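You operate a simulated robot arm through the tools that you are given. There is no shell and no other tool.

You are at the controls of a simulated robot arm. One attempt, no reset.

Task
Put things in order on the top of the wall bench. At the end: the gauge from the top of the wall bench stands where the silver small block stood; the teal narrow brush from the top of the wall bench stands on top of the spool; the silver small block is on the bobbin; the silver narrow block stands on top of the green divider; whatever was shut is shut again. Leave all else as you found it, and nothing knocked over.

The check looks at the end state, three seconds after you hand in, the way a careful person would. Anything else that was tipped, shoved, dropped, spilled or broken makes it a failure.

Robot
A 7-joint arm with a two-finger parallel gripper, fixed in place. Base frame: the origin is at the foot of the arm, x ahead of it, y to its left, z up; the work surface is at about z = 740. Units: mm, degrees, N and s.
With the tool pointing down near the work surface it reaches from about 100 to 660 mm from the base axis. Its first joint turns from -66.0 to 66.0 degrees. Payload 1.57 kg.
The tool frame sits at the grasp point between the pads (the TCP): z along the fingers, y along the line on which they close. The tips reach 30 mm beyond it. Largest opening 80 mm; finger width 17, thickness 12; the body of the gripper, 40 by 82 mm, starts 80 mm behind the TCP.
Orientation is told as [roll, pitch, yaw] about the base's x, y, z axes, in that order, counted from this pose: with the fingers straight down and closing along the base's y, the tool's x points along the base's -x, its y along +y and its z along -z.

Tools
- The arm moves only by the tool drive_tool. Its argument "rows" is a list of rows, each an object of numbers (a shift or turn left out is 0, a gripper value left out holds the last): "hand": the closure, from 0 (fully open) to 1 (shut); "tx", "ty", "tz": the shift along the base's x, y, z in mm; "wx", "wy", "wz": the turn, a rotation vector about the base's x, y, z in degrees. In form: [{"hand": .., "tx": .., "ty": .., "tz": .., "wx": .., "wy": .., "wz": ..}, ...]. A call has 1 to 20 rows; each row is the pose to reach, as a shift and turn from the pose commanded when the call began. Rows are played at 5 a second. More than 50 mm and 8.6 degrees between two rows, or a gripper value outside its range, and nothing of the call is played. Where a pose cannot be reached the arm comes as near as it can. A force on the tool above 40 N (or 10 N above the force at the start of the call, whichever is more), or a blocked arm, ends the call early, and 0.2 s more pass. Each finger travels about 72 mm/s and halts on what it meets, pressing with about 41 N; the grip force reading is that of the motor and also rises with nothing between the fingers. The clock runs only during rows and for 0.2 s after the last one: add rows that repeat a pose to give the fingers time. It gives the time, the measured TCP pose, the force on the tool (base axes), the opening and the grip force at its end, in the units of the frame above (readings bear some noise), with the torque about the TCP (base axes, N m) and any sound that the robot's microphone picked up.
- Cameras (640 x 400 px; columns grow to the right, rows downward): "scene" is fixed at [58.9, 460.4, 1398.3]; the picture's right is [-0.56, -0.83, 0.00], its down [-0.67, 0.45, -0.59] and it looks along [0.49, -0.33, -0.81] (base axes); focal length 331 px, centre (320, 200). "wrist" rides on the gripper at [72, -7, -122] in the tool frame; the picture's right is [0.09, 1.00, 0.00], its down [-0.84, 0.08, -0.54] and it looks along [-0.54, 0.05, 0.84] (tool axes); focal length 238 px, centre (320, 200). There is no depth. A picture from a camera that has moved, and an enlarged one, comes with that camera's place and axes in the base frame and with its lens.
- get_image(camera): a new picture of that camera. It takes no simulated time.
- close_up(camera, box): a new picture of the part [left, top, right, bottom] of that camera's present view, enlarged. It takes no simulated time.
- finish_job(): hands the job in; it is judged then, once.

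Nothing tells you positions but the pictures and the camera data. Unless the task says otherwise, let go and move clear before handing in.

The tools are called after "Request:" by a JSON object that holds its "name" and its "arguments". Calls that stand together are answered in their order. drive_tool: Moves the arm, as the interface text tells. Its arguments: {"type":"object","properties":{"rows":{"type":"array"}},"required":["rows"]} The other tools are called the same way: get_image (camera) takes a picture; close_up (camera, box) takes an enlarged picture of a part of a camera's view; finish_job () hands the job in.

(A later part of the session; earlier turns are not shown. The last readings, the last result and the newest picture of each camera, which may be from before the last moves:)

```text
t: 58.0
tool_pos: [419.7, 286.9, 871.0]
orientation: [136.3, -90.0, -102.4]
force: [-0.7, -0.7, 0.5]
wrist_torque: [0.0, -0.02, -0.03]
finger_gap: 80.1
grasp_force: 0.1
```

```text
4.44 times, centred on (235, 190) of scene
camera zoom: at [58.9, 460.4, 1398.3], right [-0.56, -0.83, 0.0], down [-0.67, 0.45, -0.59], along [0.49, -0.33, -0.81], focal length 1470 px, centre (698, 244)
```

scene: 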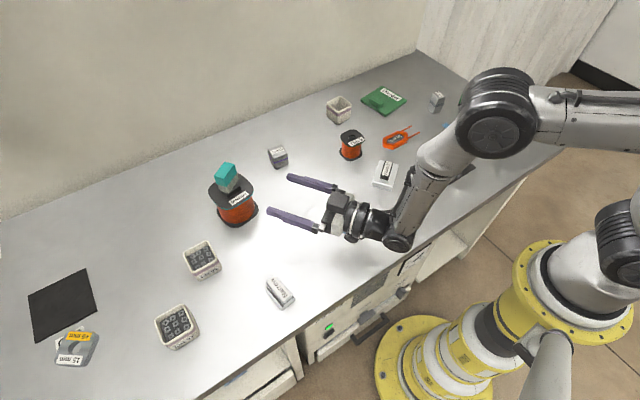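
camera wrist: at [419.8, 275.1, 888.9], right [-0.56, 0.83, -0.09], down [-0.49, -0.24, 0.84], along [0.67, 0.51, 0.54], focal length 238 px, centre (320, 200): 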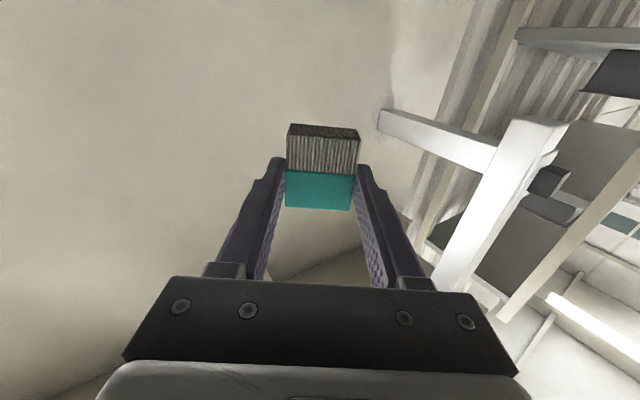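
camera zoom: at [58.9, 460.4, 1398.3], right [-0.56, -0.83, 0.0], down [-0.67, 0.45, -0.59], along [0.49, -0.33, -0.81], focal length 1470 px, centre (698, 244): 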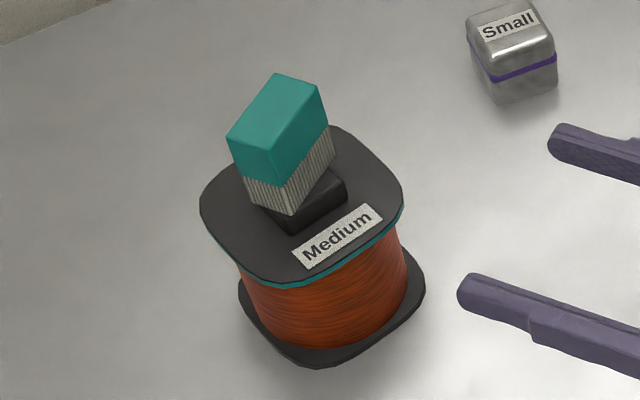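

The brush stands upright on the spool and nothing else moved. Now I raise the tool and turn it back to pointing straight down.

Request:
{"name": "drive_tool", "arguments": {"rows": [{"hand": 0, "tz": 15}, {"tz": 30, "wx": -4.5, "wy": 6.6}, {"tz": 45, "wx": -9, "wy": 13.3}, {"tz": 60, "wx": -13.4, "wy": 19.9}, {"tz": 70, "wx": -17.9, "wy": 26.5}, {"tz": 75, "wx": -22.4, "wy": 33.2}, {"tz": 80, "wx": -26.8, "wy": 39.8}, {"tz": 80, "wx": -31.3, "wy": 46.4}, {"tz": 80, "wx": -35.8, "wy": 53.1}, {"tz": 80, "wx": -40.2, "wy": 59.7}, {"tz": 80, "wx": -44.7, "wy": 66.3}, {"tz": 80, "wx": -48.0, "wy": 71.3}, {"tz": 80, "wx": -50.3, "wy": 74.6}, {"tz": 80, "wx": -50.3, "wy": 74.6}]}}

Request:
{"name": "drive_tool", "arguments": {"rows": [{"tx": 0}]}}

Request:
{"name": "get_image", "arguments": {"camera": "wrist"}}

```text
t: 61.0
tool_pos: [422.6, 287.6, 949.5]
orientation: [0.0, 0.0, 34.0]
force: [0.6, -0.1, 0.1]
wrist_torque: [0.03, -0.01, 0.01]
finger_gap: 80.0
grasp_force: 0.1
```

```text
t: 61.4
tool_pos: [422.6, 288.2, 950.9]
orientation: [0.0, 0.1, 33.9]
force: [0.1, -0.5, 1.2]
wrist_torque: [-0.03, 0.03, 0.0]
finger_gap: 80.1
grasp_force: 0.0
```

```text
taken
camera wrist: at [365.9, 241.2, 1072.7], right [-0.63, 0.77, 0.0], down [0.65, 0.53, 0.54], along [0.42, 0.34, -0.84], focal length 238 px, centre (320, 200)
```

wrist: 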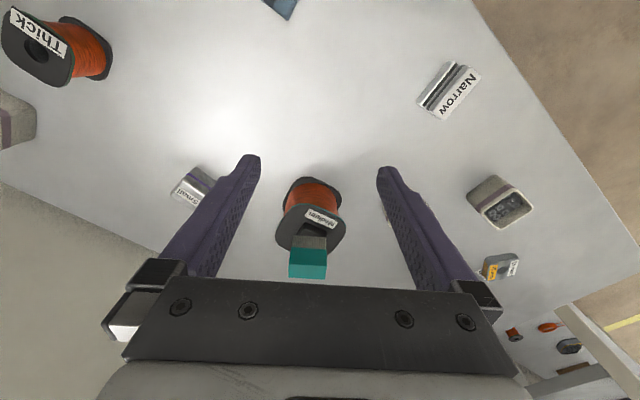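

The tool is vertical again. Next is the Small block at (626,209), right at the reach limit, so I'll use a 15° outward tilt for it. First I yaw to match its faces (-5°) and approach.

Request:
{"name": "drive_tool", "arguments": {"rows": [{"hand": 0, "tx": 20, "ty": -11, "tz": -3, "wz": -5}, {"tx": 40, "ty": -22, "tz": -6, "wz": -11}, {"tx": 62, "ty": -33, "tz": -9, "wz": -17}, {"tx": 84, "ty": -45, "tz": -12, "wz": -23}, {"tx": 106, "ty": -57, "tz": -15, "wz": -29}, {"tx": 125, "ty": -67, "tz": -18, "wz": -35}, {"tx": 137, "ty": -73, "tz": -20, "wz": -39.4}, {"tx": 137, "ty": -73, "tz": -20, "wz": -39.4}]}}

Request:
{"name": "drive_tool", "arguments": {"rows": [{"tx": 8, "ty": -1, "tz": -8, "wx": -0.28, "wy": -2.99}, {"tx": 18, "ty": -2, "tz": -18, "wx": -0.56, "wy": -5.97}, {"tx": 30, "ty": -3, "tz": -30, "wx": -0.85, "wy": -8.96}, {"tx": 42, "ty": -4, "tz": -42, "wx": -1.13, "wy": -11.95}, {"tx": 54, "ty": -5, "tz": -55, "wx": -1.41, "wy": -14.93}, {"tx": 62, "ty": -6, "tz": -68, "wx": -1.41, "wy": -14.93}, {"tx": 66, "ty": -6, "tz": -80, "wx": -1.41, "wy": -14.93}, {"tx": 66, "ty": -6, "tz": -80, "wx": -1.41, "wy": -14.93}, {"tx": 66, "ty": -6, "tz": -80, "wx": -1.41, "wy": -14.93}]}}

Request:
{"name": "get_image", "arguments": {"camera": "wrist"}}

Request:
{"name": "close_up", "arguments": {"camera": "wrist", "box": [272, 110, 368, 190]}}

```text
t: 63.2
tool_pos: [558.8, 215.8, 929.2]
orientation: [-0.1, 0.0, -5.4]
force: [-0.1, 0.0, -0.2]
wrist_torque: [-0.01, -0.03, -0.01]
finger_gap: 80.0
grasp_force: 0.0
```

```text
t: 65.2
tool_pos: [624.8, 208.4, 849.3]
orientation: [0.1, -15.0, -5.4]
force: [0.0, -0.5, 0.6]
wrist_torque: [-0.01, -0.01, 0.03]
finger_gap: 80.1
grasp_force: 0.1
```

```text
taken
camera wrist: at [523.3, 211.3, 949.5], right [0.01, 1.0, -0.02], down [0.67, 0.01, 0.74], along [0.74, -0.02, -0.67], focal length 238 px, centre (320, 200)
```

wrist: 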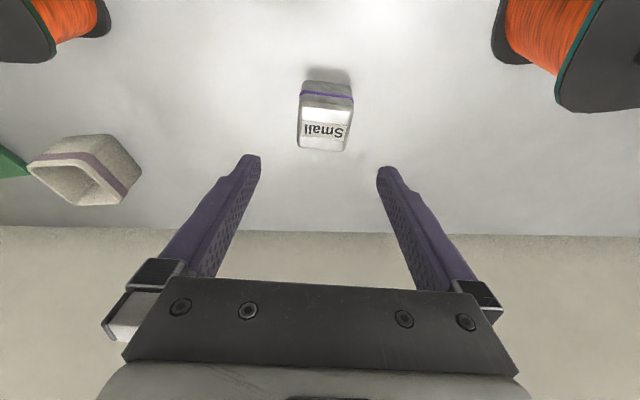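

```text
5.00 times, centred on (320, 150) of wrist
camera zoom: at [523.3, 211.3, 949.5], right [0.01, 1.0, -0.02], down [0.67, 0.01, 0.74], along [0.74, -0.02, -0.67], focal length 1192 px, centre (320, 450)
```

zoom: 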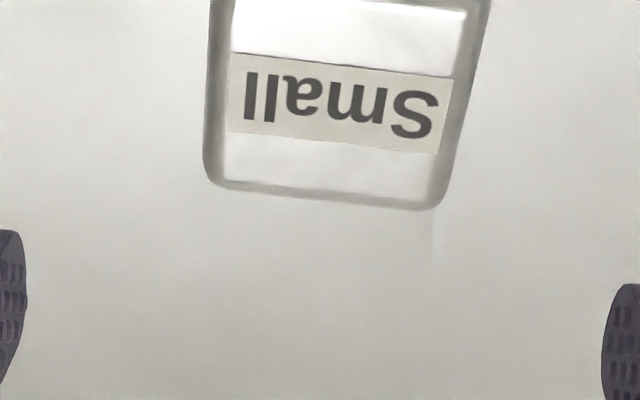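

The tilted pose is fully reachable, and the block's centre comes out at (626,209). I descend to it and grip.

Request:
{"name": "drive_tool", "arguments": {"rows": [{"hand": 0, "tx": -1, "ty": 0.4, "tz": -15}, {"tx": -2, "ty": 0.8, "tz": -35}, {"tx": -2, "ty": 0.8, "tz": -55}, {"tx": -2, "ty": 0.8, "tz": -68}, {"tx": -2, "ty": 0.8, "tz": -74}, {"tx": -2, "ty": 0.8, "tz": -74}, {"tx": -2, "ty": 0.8, "tz": -74}]}}

Request:
{"name": "get_image", "arguments": {"camera": "wrist"}}

```text
t: 66.8
tool_pos: [624.4, 207.7, 774.9]
orientation: [0.0, -14.9, -5.4]
force: [0.1, 0.1, -0.1]
wrist_torque: [0.0, 0.02, -0.01]
finger_gap: 79.9
grasp_force: 0.1
```

```text
taken
camera wrist: at [521.9, 209.8, 874.8], right [0.01, 1.0, -0.02], down [0.67, 0.01, 0.74], along [0.74, -0.02, -0.67], focal length 238 px, centre (320, 200)
```

wrist: 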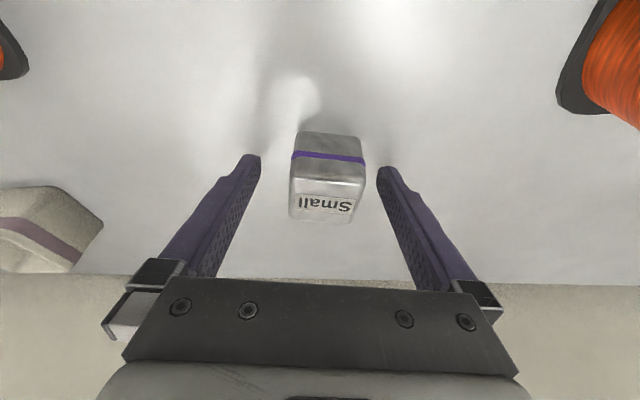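

The block sits well between the fingers. I close and make a small test lift.

Request:
{"name": "drive_tool", "arguments": {"rows": [{"hand": 0.3}, {"hand": 0.45}, {"hand": 1.0}, {"hand": 1.0}, {"hand": 1.0}]}}

Request:
{"name": "drive_tool", "arguments": {"rows": [{"hand": 1.0, "tz": 2}, {"tz": 5}, {"tz": 8}, {"tz": 8}]}}

Request:
{"name": "get_image", "arguments": {"camera": "wrist"}}

```text
t: 68.0
tool_pos: [623.7, 207.4, 774.8]
orientation: [0.0, -14.9, -5.5]
force: [-0.5, 0.8, 2.4]
wrist_torque: [0.03, -0.04, 0.01]
finger_gap: 41.5
grasp_force: 41.0
```

```text
t: 69.0
tool_pos: [622.9, 209.3, 782.7]
orientation: [0.0, -15.0, -5.4]
force: [0.4, -0.5, -3.0]
wrist_torque: [0.01, 0.0, -0.03]
finger_gap: 41.8
grasp_force: 41.0
```

```text
taken
camera wrist: at [521.3, 211.5, 883.4], right [0.01, 1.0, -0.02], down [0.67, 0.01, 0.74], along [0.74, -0.02, -0.67], focal length 238 px, centre (320, 200)
```

wrist: 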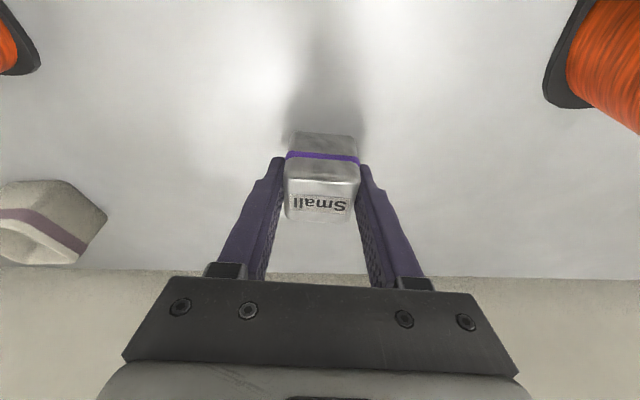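

The block is held (about 3 N). I lift it slowly to z≈900 and carry it over the Thick reel (bobbin), whose hole centre I triangulate to (545,29) with its top at z≈797.

Request:
{"name": "drive_tool", "arguments": {"rows": [{"hand": 1.0, "tz": 8}, {"tz": 20}, {"tz": 34}, {"tz": 48}, {"tz": 62}, {"tz": 76}, {"tz": 90}, {"tz": 104}, {"tz": 114}, {"tz": 118}, {"tz": 118}]}}

Request:
{"name": "drive_tool", "arguments": {"rows": [{"hand": 1.0, "tx": -5, "ty": -10}, {"tx": -13, "ty": -28}, {"tx": -22, "ty": -48}, {"tx": -31, "ty": -68}, {"tx": -40, "ty": -88}, {"tx": -49, "ty": -108}, {"tx": -58, "ty": -128}, {"tx": -67, "ty": -148}, {"tx": -75, "ty": -166}, {"tx": -81, "ty": -178}, {"tx": -82, "ty": -180}, {"tx": -82, "ty": -180}, {"tx": -82, "ty": -180}]}}

Request:
{"name": "get_image", "arguments": {"camera": "wrist"}}

Request:
{"name": "close_up", "arguments": {"camera": "wrist", "box": [256, 60, 384, 160]}}

```text
t: 71.4
tool_pos: [621.1, 209.5, 903.1]
orientation: [0.0, -15.0, -5.4]
force: [0.7, 0.5, -2.7]
wrist_torque: [0.0, 0.02, 0.01]
finger_gap: 42.0
grasp_force: 40.7
```

```text
t: 74.2
tool_pos: [541.1, 29.6, 901.7]
orientation: [0.0, -15.0, -5.3]
force: [0.0, 0.1, -2.9]
wrist_torque: [0.0, -0.01, -0.04]
finger_gap: 41.6
grasp_force: 41.0
```

```text
taken
camera wrist: at [440.0, 32.1, 1001.3], right [0.01, 1.0, -0.02], down [0.67, 0.01, 0.74], along [0.74, -0.02, -0.67], focal length 238 px, centre (320, 200)
```

wrist: 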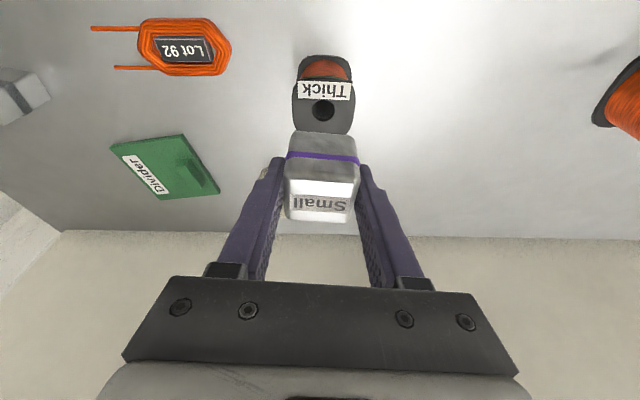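

```text
4.00 times, centred on (320, 110) of wrist
camera zoom: at [440.0, 32.1, 1001.3], right [0.01, 1.0, -0.02], down [0.67, 0.01, 0.74], along [0.74, -0.02, -0.67], focal length 953 px, centre (320, 560)
```

zoom: 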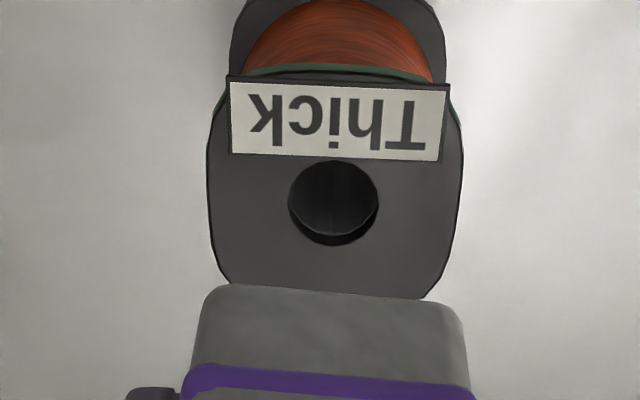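

I can see the bobbin top clearly: hole centre (544.3,29.5), flange about 56 mm wide, and the 40 mm block almost aligned above it. I nudge 1.5 mm and lower toward it.

Request:
{"name": "drive_tool", "arguments": {"rows": [{"hand": 1.0, "tx": 1.5, "tz": -10}, {"tx": 1.5, "tz": -22}, {"tx": 1.5, "tz": -34}, {"tx": 1.5, "tz": -46}, {"tx": 1.5, "tz": -55}, {"tx": 1.5, "tz": -60}, {"tx": 1.5, "tz": -60}]}}

Request:
{"name": "close_up", "arguments": {"camera": "scene", "box": [320, 110, 400, 170]}}

Request:
{"name": "get_image", "arguments": {"camera": "wrist"}}

```text
t: 75.8
tool_pos: [541.1, 29.2, 840.7]
orientation: [0.1, -15.0, -5.5]
force: [-0.1, 0.0, -2.3]
wrist_torque: [-0.03, 0.0, -0.02]
finger_gap: 41.8
grasp_force: 41.2
```

```text
6.67 times, centred on (360, 140) of scene
camera zoom: at [58.9, 460.4, 1398.3], right [-0.56, -0.83, 0.0], down [-0.67, 0.45, -0.59], along [0.49, -0.33, -0.81], focal length 2206 px, centre (53, 600)
```

zoom: 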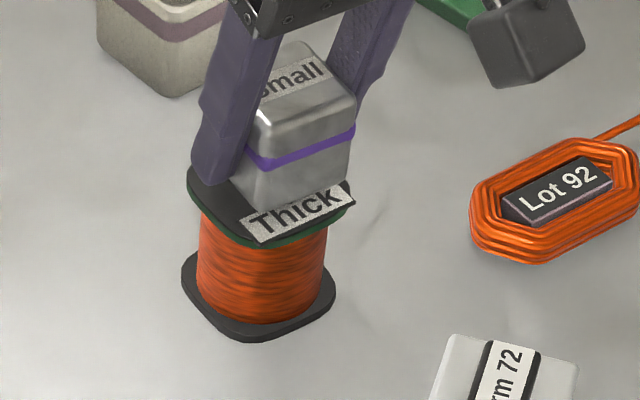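

```text
taken
camera wrist: at [439.7, 31.4, 941.1], right [0.01, 1.0, -0.02], down [0.67, 0.01, 0.74], along [0.74, -0.02, -0.67], focal length 238 px, centre (320, 200)
```

wrist: 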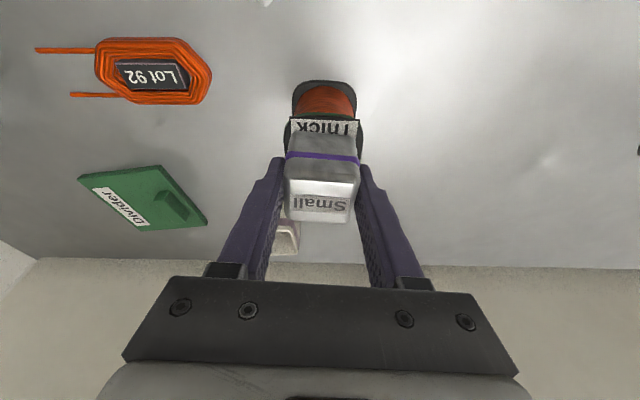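

The block is about 9 mm above the bobbin, slightly toward the robot. I shift 2 mm outward and lower step by step to contact.

Request:
{"name": "drive_tool", "arguments": {"rows": [{"hand": 1.0, "tx": 1, "tz": -2}, {"tx": 2, "tz": -5}, {"tx": 2, "tz": -5}]}}

Request:
{"name": "drive_tool", "arguments": {"rows": [{"hand": 1.0, "tz": -1}, {"tz": -2}, {"tz": -2}]}}

Request:
{"name": "drive_tool", "arguments": {"rows": [{"hand": 1.0, "tz": -1}, {"tz": -1}]}}

Request:
{"name": "close_up", "arguments": {"camera": "scene", "box": [320, 110, 400, 170]}}

```text
t: 76.6
tool_pos: [543.6, 28.4, 836.1]
orientation: [0.0, -15.0, -5.4]
force: [0.6, -0.5, -2.7]
wrist_torque: [0.02, -0.01, -0.01]
finger_gap: 41.8
grasp_force: 41.1
```

```text
t: 77.4
tool_pos: [544.8, 29.2, 834.7]
orientation: [0.0, -15.0, -5.4]
force: [0.1, 0.1, -3.5]
wrist_torque: [0.0, 0.0, 0.03]
finger_gap: 41.8
grasp_force: 41.0
```

```text
t: 78.0
tool_pos: [545.8, 28.8, 834.5]
orientation: [0.0, -15.0, -5.4]
force: [-0.5, -0.2, -2.8]
wrist_torque: [-0.02, -0.02, 0.01]
finger_gap: 41.7
grasp_force: 41.3
```

```text
6.67 times, centred on (360, 140) of scene
camera zoom: at [58.9, 460.4, 1398.3], right [-0.56, -0.83, 0.0], down [-0.67, 0.45, -0.59], along [0.49, -0.33, -0.81], focal length 2206 px, centre (53, 600)
```

zoom: 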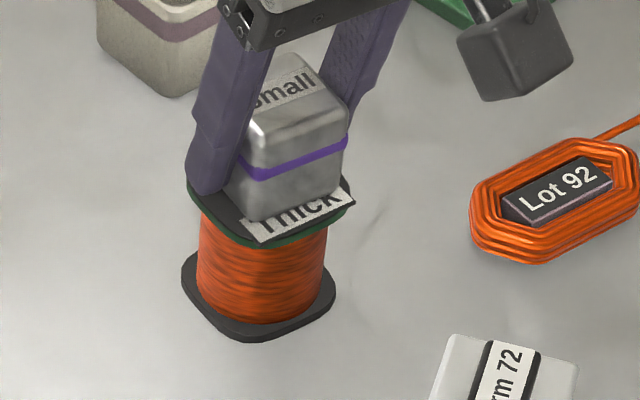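

The block is nearly centred over the bobbin (about 3 mm outward). I keep lowering in 1 mm steps.

Request:
{"name": "drive_tool", "arguments": {"rows": [{"hand": 1.0, "tz": -1}, {"tz": -1}]}}

Request:
{"name": "drive_tool", "arguments": {"rows": [{"hand": 1.0, "tz": -1}, {"tz": -1}]}}

Request:
{"name": "drive_tool", "arguments": {"rows": [{"hand": 1.0, "tz": -1}, {"tz": -1}]}}

```text
t: 78.6
tool_pos: [545.1, 29.7, 833.8]
orientation: [0.0, -15.0, -5.4]
force: [-0.2, -1.1, -1.8]
wrist_torque: [0.02, 0.01, 0.01]
finger_gap: 41.6
grasp_force: 40.9
```

```text
t: 79.2
tool_pos: [544.8, 28.8, 832.2]
orientation: [0.0, -15.2, -5.4]
force: [-2.3, -0.9, 8.7]
wrist_torque: [-0.03, 0.31, 0.04]
finger_gap: 41.9
grasp_force: 40.4
```

```text
t: 79.8
tool_pos: [544.1, 28.7, 833.1]
orientation: [-0.1, -15.5, -5.5]
force: [-5.5, -0.2, 22.5]
wrist_torque: [0.03, 0.65, 0.02]
finger_gap: 41.7
grasp_force: 40.8
```

Contact is made (22 N). I back off about 2 mm to unload it, then check the force before releasing.

Request:
{"name": "drive_tool", "arguments": {"rows": [{"hand": 1.0, "tz": 0.8}, {"tz": 1.5}, {"tz": 1.5}]}}

Request:
{"name": "close_up", "arguments": {"camera": "scene", "box": [330, 110, 380, 160]}}

```text
t: 80.6
tool_pos: [544.5, 29.1, 832.9]
orientation: [-0.1, -15.3, -5.4]
force: [2.5, 2.2, 17.7]
wrist_torque: [0.11, 0.28, -0.04]
finger_gap: 41.8
grasp_force: 41.3
```

```text
8.00 times, centred on (355, 135) of scene
camera zoom: at [58.6, 460.4, 1398.3], right [-0.56, -0.83, 0.0], down [-0.67, 0.45, -0.59], along [0.49, -0.33, -0.81], focal length 2647 px, centre (40, 720)
```

zoom: 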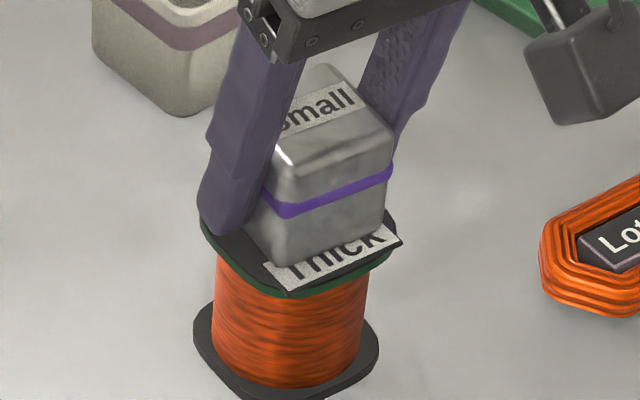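

There is still 18 N of push, so I raise a bit more to unload it.

Request:
{"name": "drive_tool", "arguments": {"rows": [{"hand": 1.0, "tz": 0.7}, {"tz": 0.7}]}}

Request:
{"name": "drive_tool", "arguments": {"rows": [{"hand": 1.0, "tz": 0.4}, {"tz": 0.4}]}}

```text
t: 81.2
tool_pos: [543.3, 28.6, 833.5]
orientation: [0.1, -15.1, -5.4]
force: [6.2, 1.2, 11.3]
wrist_torque: [0.11, -0.19, -0.02]
finger_gap: 41.7
grasp_force: 40.5
```

```text
t: 81.8
tool_pos: [542.9, 28.5, 833.7]
orientation: [0.0, -15.0, -5.4]
force: [4.0, -0.6, 8.9]
wrist_torque: [0.06, -0.39, 0.01]
finger_gap: 41.7
grasp_force: 40.7
```

Request:
{"name": "drive_tool", "arguments": {"rows": [{"hand": 1.0, "tz": 0.5}, {"tz": 0.5}]}}

Request:
{"name": "drive_tool", "arguments": {"rows": [{"hand": 1.0, "tz": 0.4}, {"tz": 0.4}]}}

Request:
{"name": "close_up", "arguments": {"camera": "scene", "box": [330, 110, 380, 160]}}

```text
t: 82.4
tool_pos: [542.4, 29.2, 832.6]
orientation: [-0.1, -14.8, -5.4]
force: [1.7, -3.2, 6.3]
wrist_torque: [-0.06, -0.25, -0.1]
finger_gap: 41.7
grasp_force: 40.8
```

```text
t: 83.0
tool_pos: [542.7, 28.6, 834.6]
orientation: [-0.2, -14.8, -5.4]
force: [1.1, -1.5, 0.8]
wrist_torque: [0.03, -0.1, 0.0]
finger_gap: 41.7
grasp_force: 40.9
```

```text
8.00 times, centred on (355, 135) of scene
camera zoom: at [58.9, 460.4, 1398.3], right [-0.56, -0.83, 0.0], down [-0.67, 0.45, -0.59], along [0.49, -0.33, -0.81], focal length 2647 px, centre (40, 720)
```

zoom: 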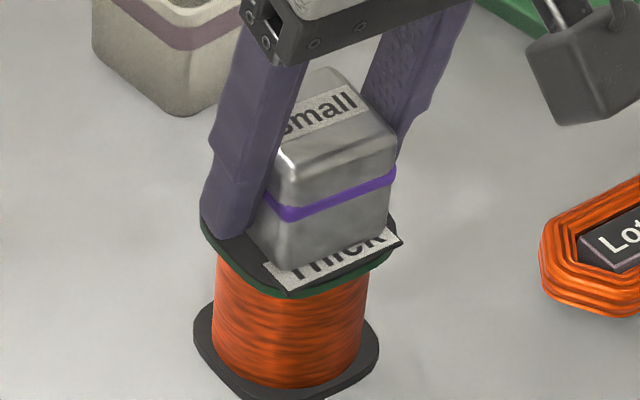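

Now it rests lightly on the bobbin. I release gently.

Request:
{"name": "drive_tool", "arguments": {"rows": [{"hand": 0.46}, {"hand": 0.44}, {"hand": 0.4}, {"hand": 0.35}, {"hand": 0.28}, {"hand": 0.2}, {"hand": 0.1}, {"hand": 0.0}, {"hand": 0.0}]}}

Request:
{"name": "close_up", "arguments": {"camera": "scene", "box": [330, 110, 380, 160]}}

Request:
{"name": "get_image", "arguments": {"camera": "wrist"}}

```text
t: 85.0
tool_pos: [543.8, 29.3, 833.3]
orientation: [-0.1, -15.0, -5.4]
force: [0.4, -0.5, -0.5]
wrist_torque: [0.01, -0.01, 0.01]
finger_gap: 80.2
grasp_force: 0.1
```

```text
8.00 times, centred on (355, 135) of scene
camera zoom: at [58.9, 460.4, 1398.3], right [-0.56, -0.83, 0.0], down [-0.67, 0.45, -0.59], along [0.49, -0.33, -0.81], focal length 2647 px, centre (40, 720)
```

zoom: 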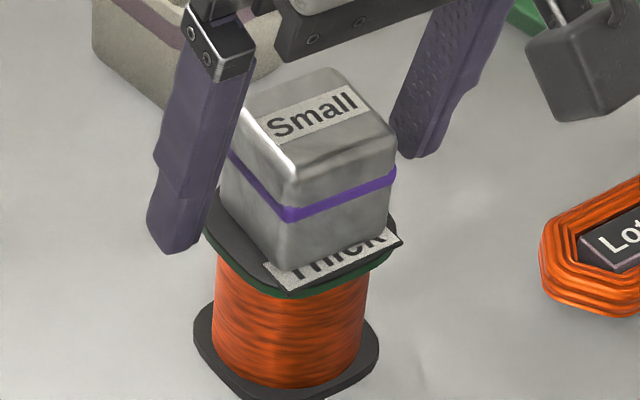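

```text
taken
camera wrist: at [442.1, 31.9, 934.3], right [0.01, 1.0, -0.02], down [0.67, 0.01, 0.74], along [0.74, -0.02, -0.67], focal length 238 px, centre (320, 200)
```

wrist: 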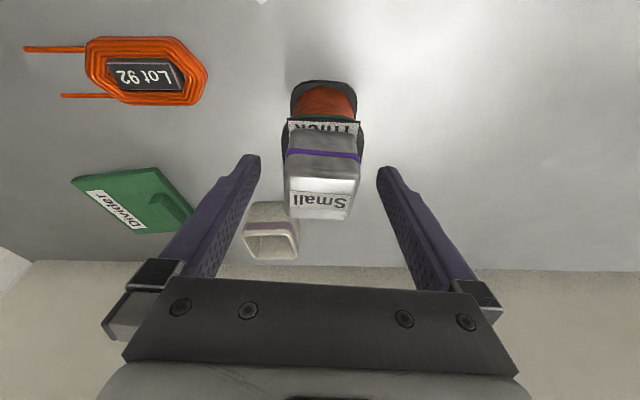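

The small block rests squarely on the bobbin. I lift straight up clear of it, then head for the gauge with the fingers partly closed to stay clear of the Pusher.

Request:
{"name": "drive_tool", "arguments": {"rows": [{"hand": 0, "tz": 10}, {"tz": 25}, {"tz": 45}, {"tz": 70}, {"tz": 97}, {"tz": 97}]}}

Request:
{"name": "drive_tool", "arguments": {"rows": [{"hand": 0, "ty": -20}, {"hand": 0.3, "ty": -50, "wz": -1}, {"ty": -80, "wz": -2}, {"ty": -110, "wz": -3}, {"ty": -140, "wz": -4}, {"ty": -170, "wz": -5.1}, {"ty": -200, "wz": -5.1}, {"ty": -230, "wz": -5.1}, {"ty": -260, "tz": -10, "wz": -5.1}, {"ty": -290, "tz": -20, "wz": -5.1}, {"ty": -312, "tz": -35, "wz": -5.1}, {"tx": -1, "ty": -319, "tz": -50, "wz": -5.1}, {"tx": -1, "ty": -319, "tz": -50, "wz": -5.1}, {"tx": -1, "ty": -319, "tz": -50, "wz": -5.1}]}}

Request:
{"name": "get_image", "arguments": {"camera": "wrist"}}

Request:
{"name": "close_up", "arguments": {"camera": "wrist", "box": [272, 100, 368, 180]}}

Request:
{"name": "get_image", "arguments": {"camera": "scene"}}

```text
t: 86.4
tool_pos: [544.1, 26.7, 933.0]
orientation: [0.0, -14.9, -5.4]
force: [0.3, 0.1, -0.2]
wrist_torque: [0.03, 0.01, 0.03]
finger_gap: 80.0
grasp_force: 0.0
```

```text
t: 89.4
tool_pos: [542.0, -288.8, 879.0]
orientation: [0.0, -15.0, -10.6]
force: [0.8, 0.0, -0.4]
wrist_torque: [-0.05, 0.0, 0.0]
finger_gap: 56.0
grasp_force: 0.0
```

```text
taken
camera wrist: at [441.0, -277.3, 978.9], right [0.09, 1.0, -0.02], down [0.67, -0.05, 0.74], along [0.74, -0.09, -0.67], focal length 238 px, centre (320, 200)
```

wrist: 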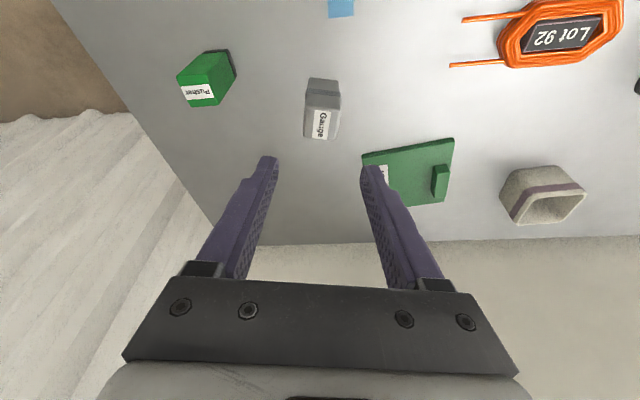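

```text
5.00 times, centred on (320, 140) of wrist
camera zoom: at [441.0, -277.3, 978.9], right [0.09, 1.0, -0.02], down [0.67, -0.05, 0.74], along [0.74, -0.09, -0.67], focal length 1192 px, centre (320, 500)
```

zoom: 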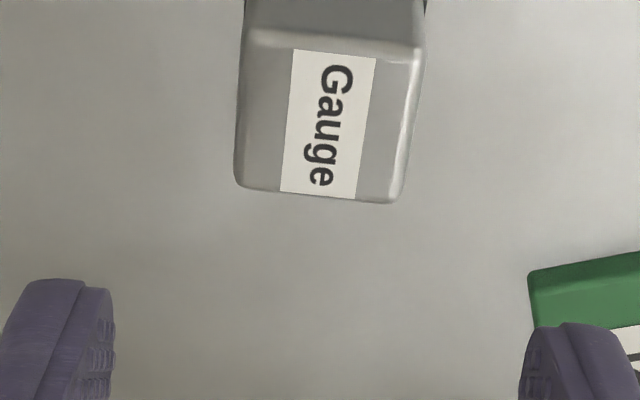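

```text
taken
```

scene: 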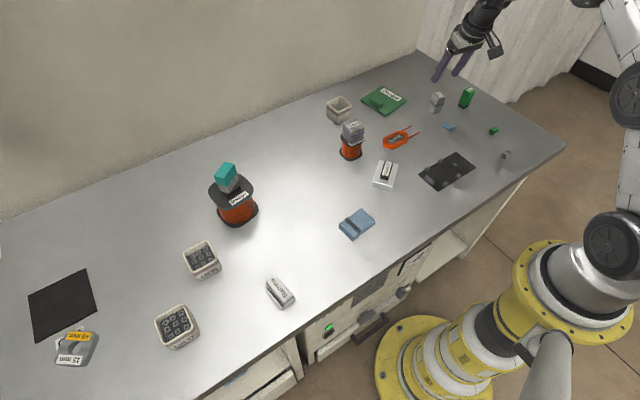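

The gauge is confirmed at (545.7,-290.7), and both neighbours are well clear of the fingers. I descend and grip it.

Request:
{"name": "drive_tool", "arguments": {"rows": [{"hand": 0.3, "ty": -1.4, "tz": -20}, {"ty": -1.4, "tz": -40}, {"ty": -1.4, "tz": -60}, {"ty": -1.4, "tz": -78}, {"ty": -1.4, "tz": -90}, {"ty": -1.4, "tz": -94}, {"ty": -1.4, "tz": -94}, {"ty": -1.4, "tz": -94}]}}

Request:
{"name": "get_image", "arguments": {"camera": "wrist"}}

```text
t: 91.2
tool_pos: [543.7, -291.0, 787.5]
orientation: [0.0, -15.0, -10.5]
force: [0.7, 0.3, 0.3]
wrist_torque: [-0.02, -0.02, -0.02]
finger_gap: 56.1
grasp_force: 0.0
```

```text
taken
camera wrist: at [443.0, -279.8, 887.8], right [0.09, 1.0, -0.02], down [0.67, -0.05, 0.74], along [0.74, -0.09, -0.67], focal length 238 px, centre (320, 200)
```

wrist: 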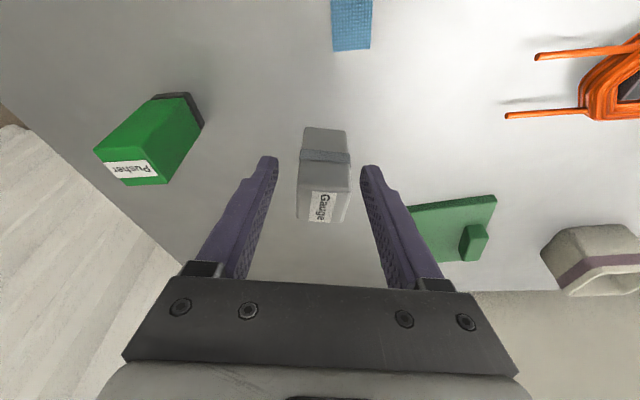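

The gauge is centred between the fingers. I close and do a short test lift.

Request:
{"name": "drive_tool", "arguments": {"rows": [{"hand": 0.45}, {"hand": 0.6}, {"hand": 1.0}, {"hand": 1.0}, {"hand": 1.0}]}}

Request:
{"name": "drive_tool", "arguments": {"rows": [{"hand": 1.0, "tz": 2}, {"tz": 5}, {"tz": 9}, {"tz": 12}, {"tz": 12}]}}

Request:
{"name": "get_image", "arguments": {"camera": "wrist"}}

```text
t: 92.4
tool_pos: [542.8, -291.2, 787.9]
orientation: [0.0, -15.0, -10.4]
force: [0.7, 0.8, 0.3]
wrist_torque: [0.09, -0.02, -0.03]
finger_gap: 29.9
grasp_force: 38.8
```

```text
t: 93.6
tool_pos: [543.3, -290.7, 799.1]
orientation: [0.0, -15.0, -10.5]
force: [-0.3, -0.1, -3.1]
wrist_torque: [-0.04, 0.05, -0.01]
finger_gap: 29.6
grasp_force: 39.1
```

```text
taken
camera wrist: at [443.3, -280.2, 898.9], right [0.09, 1.0, -0.02], down [0.67, -0.05, 0.74], along [0.74, -0.09, -0.67], focal length 238 px, centre (320, 200)
```

wrist: 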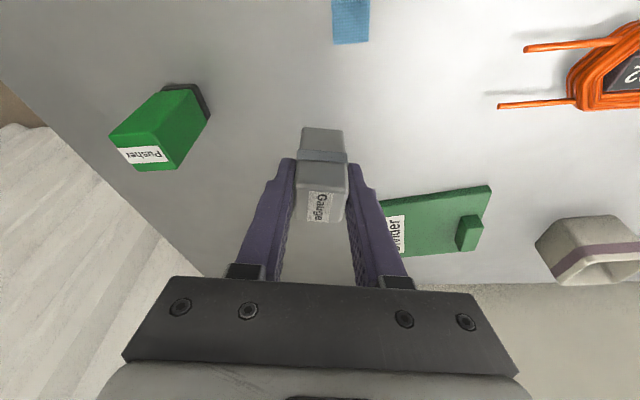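

The gauge is held on its band (about 3 N). I lift it high, then carry it across to the Small block's old place at (626,209).

Request:
{"name": "drive_tool", "arguments": {"rows": [{"hand": 1.0, "tz": 8}, {"tz": 20}, {"tz": 35}, {"tz": 50}, {"tz": 65}, {"tz": 80}, {"tz": 95}, {"tz": 110}, {"tz": 122}, {"tz": 130}, {"tz": 130}]}}

Request:
{"name": "drive_tool", "arguments": {"rows": [{"hand": 1.0, "tx": 0, "ty": 10}, {"tx": 0, "ty": 35, "wz": 0.5}, {"tx": 0, "ty": 65, "wz": 1}, {"tx": 0, "ty": 95, "wz": 1.5}, {"tx": 0, "ty": 125, "wz": 2}, {"tx": 5, "ty": 155, "wz": 2.5}, {"tx": 10, "ty": 185, "wz": 3}, {"tx": 15, "ty": 215, "wz": 3.5}, {"tx": 20, "ty": 245, "wz": 4}, {"tx": 26, "ty": 275, "wz": 4.5}, {"tx": 32, "ty": 305, "wz": 5.1}, {"tx": 38, "ty": 335, "wz": 5.1}, {"tx": 45, "ty": 365, "wz": 5.1}, {"tx": 52, "ty": 395, "wz": 5.1}, {"tx": 60, "ty": 425, "wz": 5.1}, {"tx": 68, "ty": 455, "wz": 5.1}, {"tx": 75, "ty": 480, "wz": 5.1}, {"tx": 79, "ty": 495, "wz": 5.1}, {"tx": 80.3, "ty": 500.6, "wz": 5.1}, {"tx": 80.3, "ty": 500.6, "wz": 5.1}]}}

Request:
{"name": "drive_tool", "arguments": {"rows": [{"tx": 0}]}}

Request:
{"name": "get_image", "arguments": {"camera": "wrist"}}

Request:
{"name": "get_image", "arguments": {"camera": "scene"}}

```text
t: 96.0
tool_pos: [545.2, -291.3, 929.0]
orientation: [0.0, -15.0, -10.6]
force: [0.6, -1.5, -3.0]
wrist_torque: [-0.03, 0.0, -0.01]
finger_gap: 29.5
grasp_force: 38.8
```

```text
t: 100.2
tool_pos: [625.2, 212.2, 930.5]
orientation: [0.0, -15.1, -5.4]
force: [-0.3, 0.0, -2.3]
wrist_torque: [0.03, -0.02, -0.01]
finger_gap: 29.8
grasp_force: 39.6
```

```text
t: 100.6
tool_pos: [624.9, 210.7, 928.8]
orientation: [0.0, -14.9, -5.4]
force: [0.2, 0.7, -2.6]
wrist_torque: [0.0, 0.0, 0.01]
finger_gap: 29.8
grasp_force: 38.9
```

```text
taken
camera wrist: at [523.1, 213.9, 1029.6], right [0.01, 1.0, -0.02], down [0.67, 0.01, 0.74], along [0.74, -0.02, -0.67], focal length 238 px, centre (320, 200)
```

wrist: 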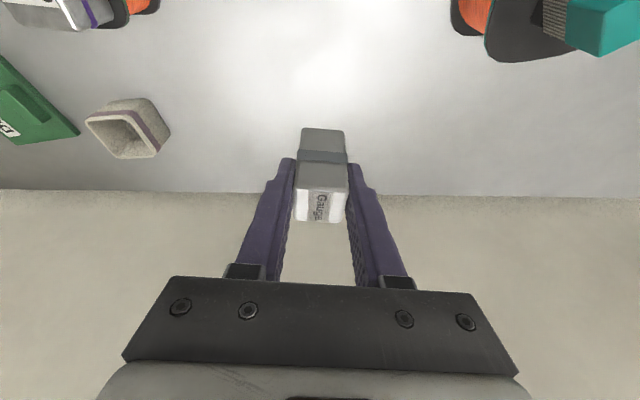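

```text
taken
```

scene: 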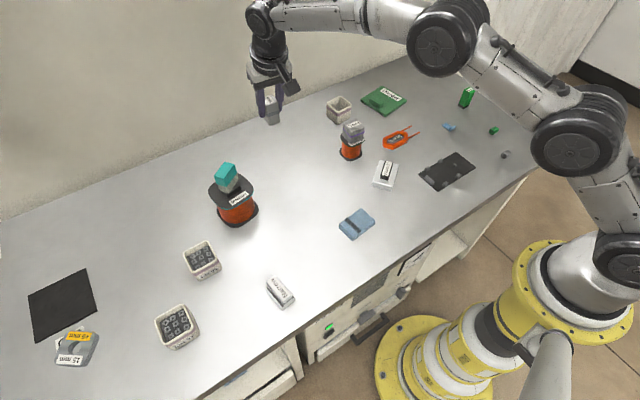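

The gauge hangs over the empty spot, about 1.5 mm off. I correct this and lower it.

Request:
{"name": "drive_tool", "arguments": {"rows": [{"hand": 1.0, "tx": -0.7, "ty": -0.8, "tz": -8}, {"tx": -1.3, "ty": -1.6, "tz": -22}, {"tx": -1.3, "ty": -1.6, "tz": -38}, {"tx": -1.3, "ty": -1.6, "tz": -54}, {"tx": -1.3, "ty": -1.6, "tz": -70}, {"tx": -1.3, "ty": -1.6, "tz": -86}, {"tx": -1.3, "ty": -1.6, "tz": -102}, {"tx": -1.3, "ty": -1.6, "tz": -116}, {"tx": -1.3, "ty": -1.6, "tz": -126}, {"tx": -1.3, "ty": -1.6, "tz": -132}, {"tx": -1.3, "ty": -1.6, "tz": -134}, {"tx": -1.3, "ty": -1.6, "tz": -134}]}}

Request:
{"name": "drive_tool", "arguments": {"rows": [{"tx": 0}]}}

Request:
{"name": "close_up", "arguments": {"camera": "scene", "box": [250, 120, 310, 180]}}

```text
t: 103.2
tool_pos: [623.3, 209.2, 795.3]
orientation: [0.0, -15.1, -5.4]
force: [-0.8, 0.1, -2.2]
wrist_torque: [0.03, 0.02, -0.02]
finger_gap: 29.3
grasp_force: 39.0
```

```text
t: 103.6
tool_pos: [623.1, 208.9, 794.9]
orientation: [0.0, -15.0, -5.4]
force: [0.3, 0.2, -2.4]
wrist_torque: [0.02, -0.03, 0.01]
finger_gap: 29.8
grasp_force: 39.2
```

```text
6.67 times, centred on (280, 150) of scene
camera zoom: at [58.9, 460.4, 1398.3], right [-0.56, -0.83, 0.0], down [-0.67, 0.45, -0.59], along [0.49, -0.33, -0.81], focal length 2206 px, centre (587, 533)
```

zoom: 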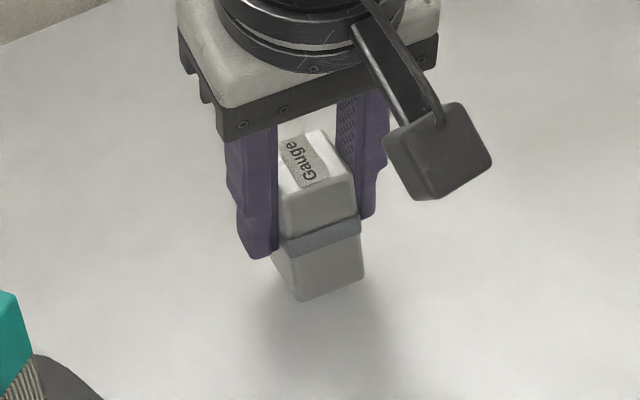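

It is well positioned at (623.2,209). I lower the last few millimetres with force checks.

Request:
{"name": "drive_tool", "arguments": {"rows": [{"hand": 1.0, "tz": -2}, {"tz": -4}, {"tz": -4}]}}

Request:
{"name": "drive_tool", "arguments": {"rows": [{"hand": 1.0, "tz": -1}, {"tz": -1}]}}

Request:
{"name": "drive_tool", "arguments": {"rows": [{"hand": 1.0, "tz": -1}, {"tz": -1}]}}

```text
t: 104.4
tool_pos: [622.5, 209.0, 789.9]
orientation: [0.0, -15.1, -5.4]
force: [0.1, 0.1, -2.2]
wrist_torque: [0.02, 0.03, 0.05]
finger_gap: 29.7
grasp_force: 39.6
```

```text
t: 105.0
tool_pos: [623.1, 207.6, 789.7]
orientation: [0.0, -15.1, -5.3]
force: [-0.3, -1.2, -1.7]
wrist_torque: [0.03, 0.0, 0.03]
finger_gap: 29.9
grasp_force: 39.1
```

```text
t: 105.6
tool_pos: [622.1, 208.8, 789.3]
orientation: [0.1, -15.1, -5.3]
force: [0.7, 0.6, -1.7]
wrist_torque: [-0.01, -0.01, 0.04]
finger_gap: 29.7
grasp_force: 39.3
```

Request:
{"name": "drive_tool", "arguments": {"rows": [{"hand": 1.0, "tz": -1}, {"tz": -1}]}}

Request:
{"name": "drive_tool", "arguments": {"rows": [{"hand": 1.0, "tz": -0.7}, {"tz": -0.7}]}}

Request:
{"name": "close_up", "arguments": {"camera": "scene", "box": [250, 120, 310, 180]}}

```text
t: 106.2
tool_pos: [624.4, 207.0, 788.6]
orientation: [0.0, -15.0, -5.4]
force: [-0.4, -0.7, -1.0]
wrist_torque: [0.0, -0.01, -0.02]
finger_gap: 29.5
grasp_force: 39.7
```

```text
t: 106.8
tool_pos: [623.2, 207.7, 787.3]
orientation: [0.1, -15.0, -5.4]
force: [0.3, -0.2, -1.7]
wrist_torque: [0.02, -0.04, -0.05]
finger_gap: 29.6
grasp_force: 39.4
```

```text
6.67 times, centred on (280, 150) of scene
camera zoom: at [58.9, 460.4, 1398.3], right [-0.56, -0.83, 0.0], down [-0.67, 0.45, -0.59], along [0.49, -0.33, -0.81], focal length 2206 px, centre (587, 533)
```

zoom: 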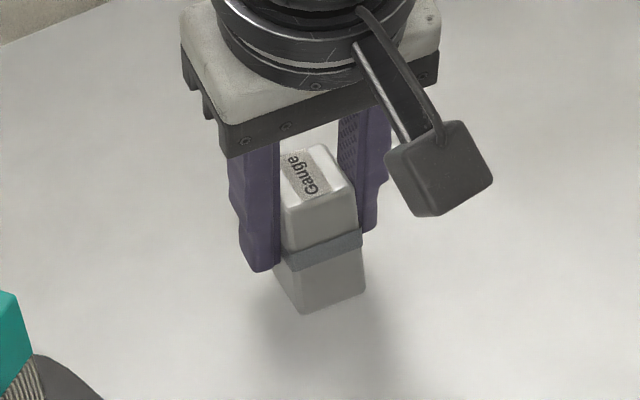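

No firm contact yet. I continue in sub-millimetre steps.

Request:
{"name": "drive_tool", "arguments": {"rows": [{"hand": 1.0, "tz": -0.7}, {"tz": -0.7}]}}

Request:
{"name": "drive_tool", "arguments": {"rows": [{"hand": 1.0, "tz": -0.7}, {"tz": -0.7}]}}

Request:
{"name": "drive_tool", "arguments": {"rows": [{"hand": 1.0, "tz": -0.7}, {"tz": -0.7}]}}

```text
t: 107.4
tool_pos: [623.1, 207.5, 788.3]
orientation: [-0.1, -15.1, -5.5]
force: [1.0, -0.8, 1.2]
wrist_torque: [-0.04, -0.02, -0.02]
finger_gap: 29.9
grasp_force: 39.1
```

```text
t: 108.0
tool_pos: [622.9, 208.1, 787.6]
orientation: [-0.1, -15.1, -5.4]
force: [-1.9, 2.1, 4.6]
wrist_torque: [0.1, 0.14, -0.02]
finger_gap: 29.6
grasp_force: 39.4
```

```text
t: 108.6
tool_pos: [623.3, 207.5, 789.1]
orientation: [0.1, -15.2, -5.4]
force: [-7.2, 0.5, 15.3]
wrist_torque: [-0.01, 0.45, 0.0]
finger_gap: 29.9
grasp_force: 39.3
```

Contact with the bench. I back off until the load is light.

Request:
{"name": "drive_tool", "arguments": {"rows": [{"hand": 1.0, "tz": 0.8}, {"tz": 1.2}, {"tz": 1.2}]}}

Request:
{"name": "drive_tool", "arguments": {"rows": [{"hand": 1.0, "tz": 0.4}, {"tz": 0.4}]}}

```text
t: 109.4
tool_pos: [622.2, 208.0, 787.4]
orientation: [0.0, -15.1, -5.4]
force: [3.0, 2.1, 8.1]
wrist_torque: [0.12, -0.08, -0.04]
finger_gap: 29.6
grasp_force: 39.5
```

```text
t: 110.0
tool_pos: [622.5, 207.4, 787.7]
orientation: [-0.1, -15.0, -5.4]
force: [2.3, -0.8, 6.4]
wrist_torque: [-0.02, -0.23, -0.05]
finger_gap: 29.7
grasp_force: 38.8
```

Request:
{"name": "drive_tool", "arguments": {"rows": [{"hand": 1.0, "tz": 0.4}, {"tz": 0.4}]}}

Request:
{"name": "drive_tool", "arguments": {"rows": [{"hand": 1.0, "tz": 0.3}, {"tz": 0.3}]}}

```text
t: 110.6
tool_pos: [621.2, 207.3, 787.4]
orientation: [-0.1, -15.0, -5.3]
force: [1.6, -2.5, 4.9]
wrist_torque: [-0.04, -0.16, -0.06]
finger_gap: 29.7
grasp_force: 38.7
```

```text
t: 111.2
tool_pos: [620.3, 206.4, 788.1]
orientation: [-0.2, -15.0, -5.4]
force: [0.4, -0.8, 4.5]
wrist_torque: [0.0, -0.11, 0.0]
finger_gap: 29.6
grasp_force: 39.9
```

Request:
{"name": "drive_tool", "arguments": {"rows": [{"hand": 1.0, "tz": 0.4}, {"tz": 0.4}, {"tz": 0.4}]}}

Request:
{"name": "close_up", "arguments": {"camera": "scene", "box": [250, 120, 310, 180]}}

Request:
{"name": "get_image", "arguments": {"camera": "wrist"}}

```text
t: 112.0
tool_pos: [621.7, 207.4, 787.2]
orientation: [-0.1, -14.9, -5.4]
force: [0.6, 0.7, 1.0]
wrist_torque: [0.04, -0.09, 0.02]
finger_gap: 29.7
grasp_force: 39.1
```

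```text
6.67 times, centred on (280, 150) of scene
camera zoom: at [58.9, 460.4, 1398.3], right [-0.56, -0.83, 0.0], down [-0.67, 0.45, -0.59], along [0.49, -0.33, -0.81], focal length 2206 px, centre (587, 533)
```

zoom: 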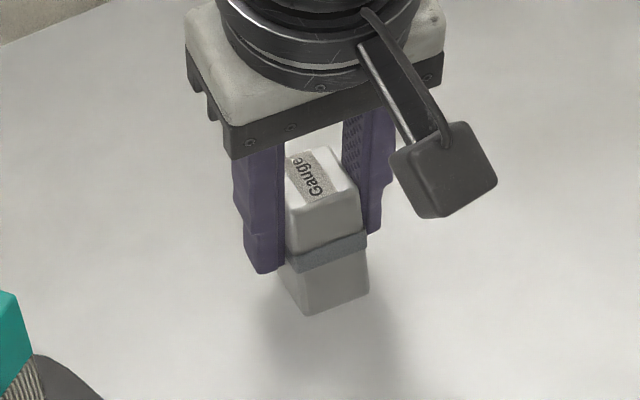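

```text
taken
camera wrist: at [519.6, 209.8, 888.0], right [0.01, 1.0, -0.02], down [0.67, 0.01, 0.74], along [0.74, -0.02, -0.67], focal length 238 px, centre (320, 200)
```

wrist: 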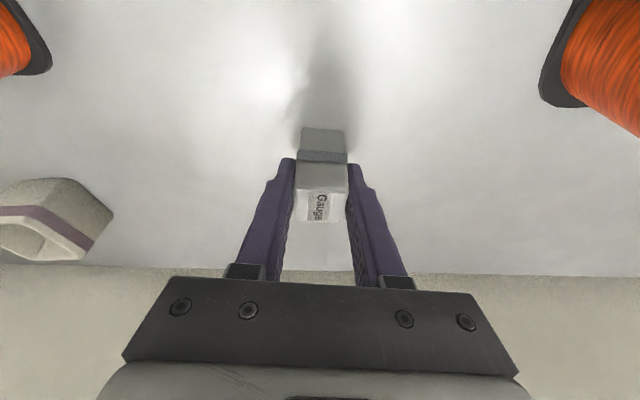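

The load is light now. I open the fingers gently to leave the gauge standing.

Request:
{"name": "drive_tool", "arguments": {"rows": [{"hand": 0.61}, {"hand": 0.59}, {"hand": 0.56}, {"hand": 0.5}, {"hand": 0.42}, {"hand": 0.32}, {"hand": 0.2}, {"hand": 0.2}]}}

Request:
{"name": "close_up", "arguments": {"camera": "scene", "box": [250, 120, 310, 180]}}

Request:
{"name": "drive_tool", "arguments": {"rows": [{"hand": 0.1, "tz": 8}, {"hand": 0, "tz": 20}, {"tz": 40}, {"tz": 65}, {"tz": 90}, {"tz": 110}, {"tz": 110}]}}

Request:
{"name": "close_up", "arguments": {"camera": "scene", "box": [195, 140, 307, 230]}}

Request:
{"name": "get_image", "arguments": {"camera": "wrist"}}

```text
t: 113.8
tool_pos: [621.3, 207.0, 788.8]
orientation: [0.0, -15.0, -5.4]
force: [-0.4, 0.1, 0.0]
wrist_torque: [-0.01, 0.02, -0.01]
finger_gap: 64.1
grasp_force: 0.1
```

```text
6.67 times, centred on (280, 150) of scene
camera zoom: at [58.9, 460.4, 1398.3], right [-0.56, -0.83, 0.0], down [-0.67, 0.45, -0.59], along [0.49, -0.33, -0.81], focal length 2206 px, centre (587, 533)
```

zoom: 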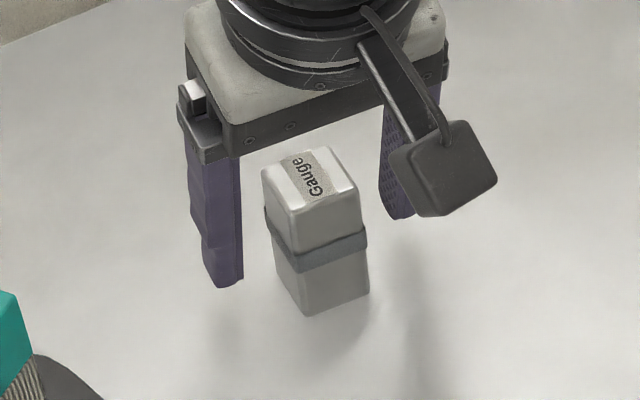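

```text
t: 115.4
tool_pos: [623.9, 206.9, 896.7]
orientation: [0.0, -15.1, -5.4]
force: [-0.4, 0.6, -0.1]
wrist_torque: [0.0, 0.01, 0.03]
finger_gap: 80.1
grasp_force: 0.0
```

```text
4.44 times, centred on (251, 185) of scene
camera zoom: at [58.9, 460.4, 1398.3], right [-0.56, -0.83, 0.0], down [-0.67, 0.45, -0.59], along [0.49, -0.33, -0.81], focal length 1470 px, centre (627, 267)
```

zoom: 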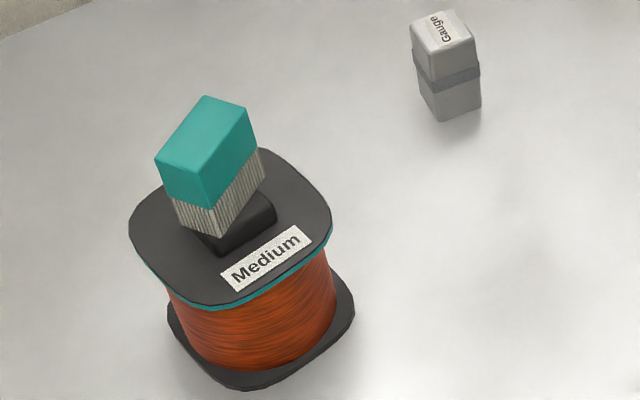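

```text
taken
camera wrist: at [521.6, 210.2, 997.7], right [0.01, 1.0, -0.02], down [0.67, 0.01, 0.74], along [0.74, -0.02, -0.67], focal length 238 px, centre (320, 200)
```

wrist: 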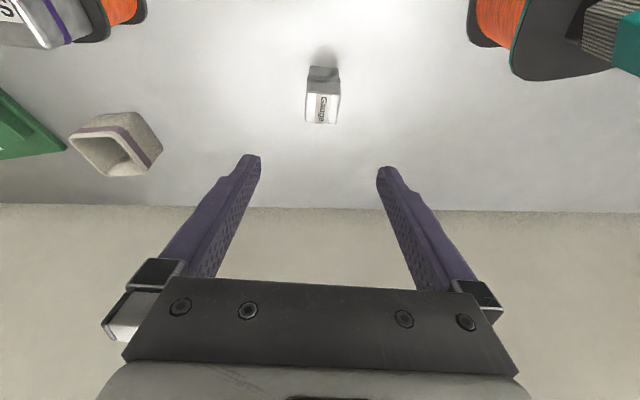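

The gauge stands where the Small block was (within about 3 mm), and the spool and brush are fine. For the last item, the divider spot is at r≈680, so I first test that reach with a 25° tilt and inspect the divider closely.

Request:
{"name": "drive_tool", "arguments": {"rows": [{"hand": 0, "tz": 20, "tx": -5, "wx": -0.3, "wy": -3.3}, {"tz": 40, "tx": -10, "ty": -20, "wx": -0.6, "wy": -6.6}, {"tz": 45, "tx": -15, "ty": -50, "wx": -0.94, "wy": -9.96}, {"tz": 45, "tx": -20, "ty": -85, "wx": -0.94, "wy": -9.96}, {"tz": 45, "tx": -25, "ty": -120, "wx": -0.94, "wy": -9.96}, {"tz": 45, "tx": -25, "ty": -155, "wx": -0.94, "wy": -9.96}, {"tz": 45, "tx": -25, "ty": -190, "wx": -0.94, "wy": -9.96}, {"tz": 45, "tx": -25, "ty": -225, "wx": -0.94, "wy": -9.96}, {"tz": 45, "tx": -25, "ty": -260, "wx": -0.94, "wy": -9.96}, {"tz": 45, "tx": -25, "ty": -295, "wx": -0.94, "wy": -9.96}, {"tz": 45, "tx": -25, "ty": -330, "wx": -0.94, "wy": -9.96}, {"tz": 40, "tx": -25, "ty": -365, "wx": -0.94, "wy": -9.96}, {"tz": 30, "tx": -25, "ty": -395, "wx": -0.94, "wy": -9.96}, {"tz": 15, "tx": -25, "ty": -414, "wx": -0.94, "wy": -9.96}, {"tz": 0, "tx": -25, "ty": -414, "wx": -0.94, "wy": -9.96}, {"tz": 0, "tx": -25, "ty": -414, "wx": -0.94, "wy": -9.96}]}}

Request:
{"name": "get_image", "arguments": {"camera": "wrist"}}

Request:
{"name": "close_up", "arguments": {"camera": "wrist", "box": [250, 60, 410, 180]}}

```text
t: 118.8
tool_pos: [599.0, -204.5, 898.8]
orientation: [0.1, -25.0, -5.4]
force: [-0.4, 0.2, 0.8]
wrist_torque: [-0.04, 0.02, 0.01]
finger_gap: 80.0
grasp_force: 0.0
```

```text
taken
camera wrist: at [481.1, -199.9, 979.6], right [0.01, 1.0, -0.04], down [0.53, 0.03, 0.85], along [0.85, -0.03, -0.53], focal length 238 px, centre (320, 200)
```

wrist: 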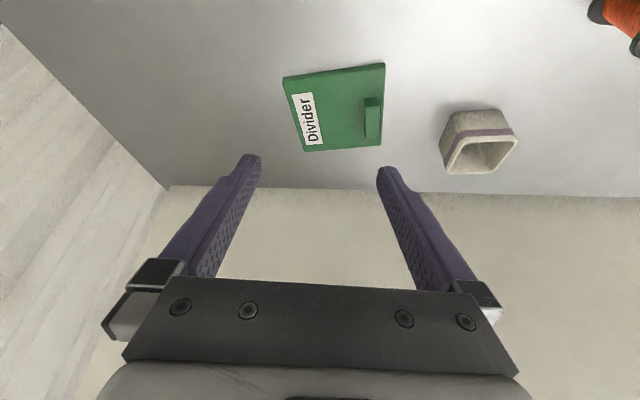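

```text
3.33 times, centred on (330, 120) of wrist
camera zoom: at [481.1, -199.9, 979.6], right [0.01, 1.0, -0.04], down [0.53, 0.03, 0.85], along [0.85, -0.03, -0.53], focal length 794 px, centre (287, 467)
```

zoom: 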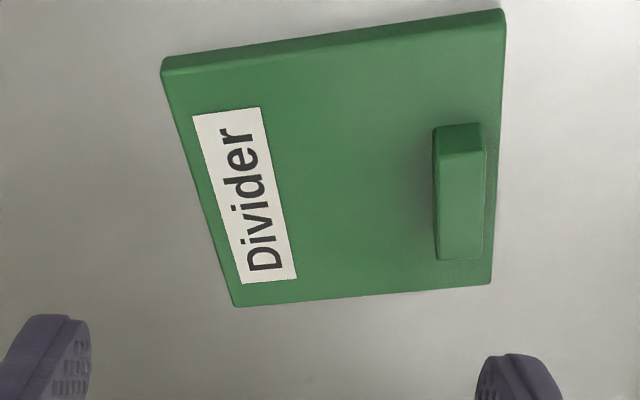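

The divider layout is confirmed, and the free area left of its grip is near (648,-205). I test the reach there at a safe height with yaw +6.4°.

Request:
{"name": "drive_tool", "arguments": {"rows": [{"hand": 0, "tx": 8, "tz": -15, "wz": 3}, {"tx": 18, "tz": -30, "wz": 6}, {"tx": 28, "tz": -45, "wz": 9}, {"tx": 38, "tz": -60, "wz": 11.8}, {"tx": 45, "tz": -75, "wz": 11.8}, {"tx": 45, "tz": -85, "wz": 11.8}, {"tx": 45, "tz": -85, "wz": 11.8}]}}

Request:
{"name": "drive_tool", "arguments": {"rows": [{"tx": 0}]}}

Request:
{"name": "get_image", "arguments": {"camera": "wrist"}}

```text
t: 120.4
tool_pos: [641.8, -205.6, 812.3]
orientation: [-0.1, -25.0, 6.4]
force: [-0.5, 1.0, -0.2]
wrist_torque: [0.0, 0.0, 0.0]
finger_gap: 80.1
grasp_force: 0.1
```

```text
t: 120.8
tool_pos: [642.3, -205.5, 813.2]
orientation: [0.0, -25.0, 6.4]
force: [0.0, -0.2, 0.5]
wrist_torque: [0.0, -0.01, -0.05]
finger_gap: 80.0
grasp_force: 0.1
```

```text
taken
camera wrist: at [526.6, -225.8, 894.4], right [-0.19, 0.98, -0.04], down [0.52, 0.14, 0.84], along [0.83, 0.14, -0.53], focal length 238 px, centre (320, 200)
```

wrist: 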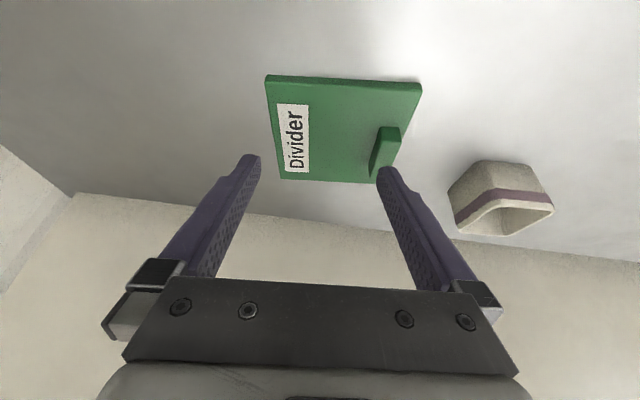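

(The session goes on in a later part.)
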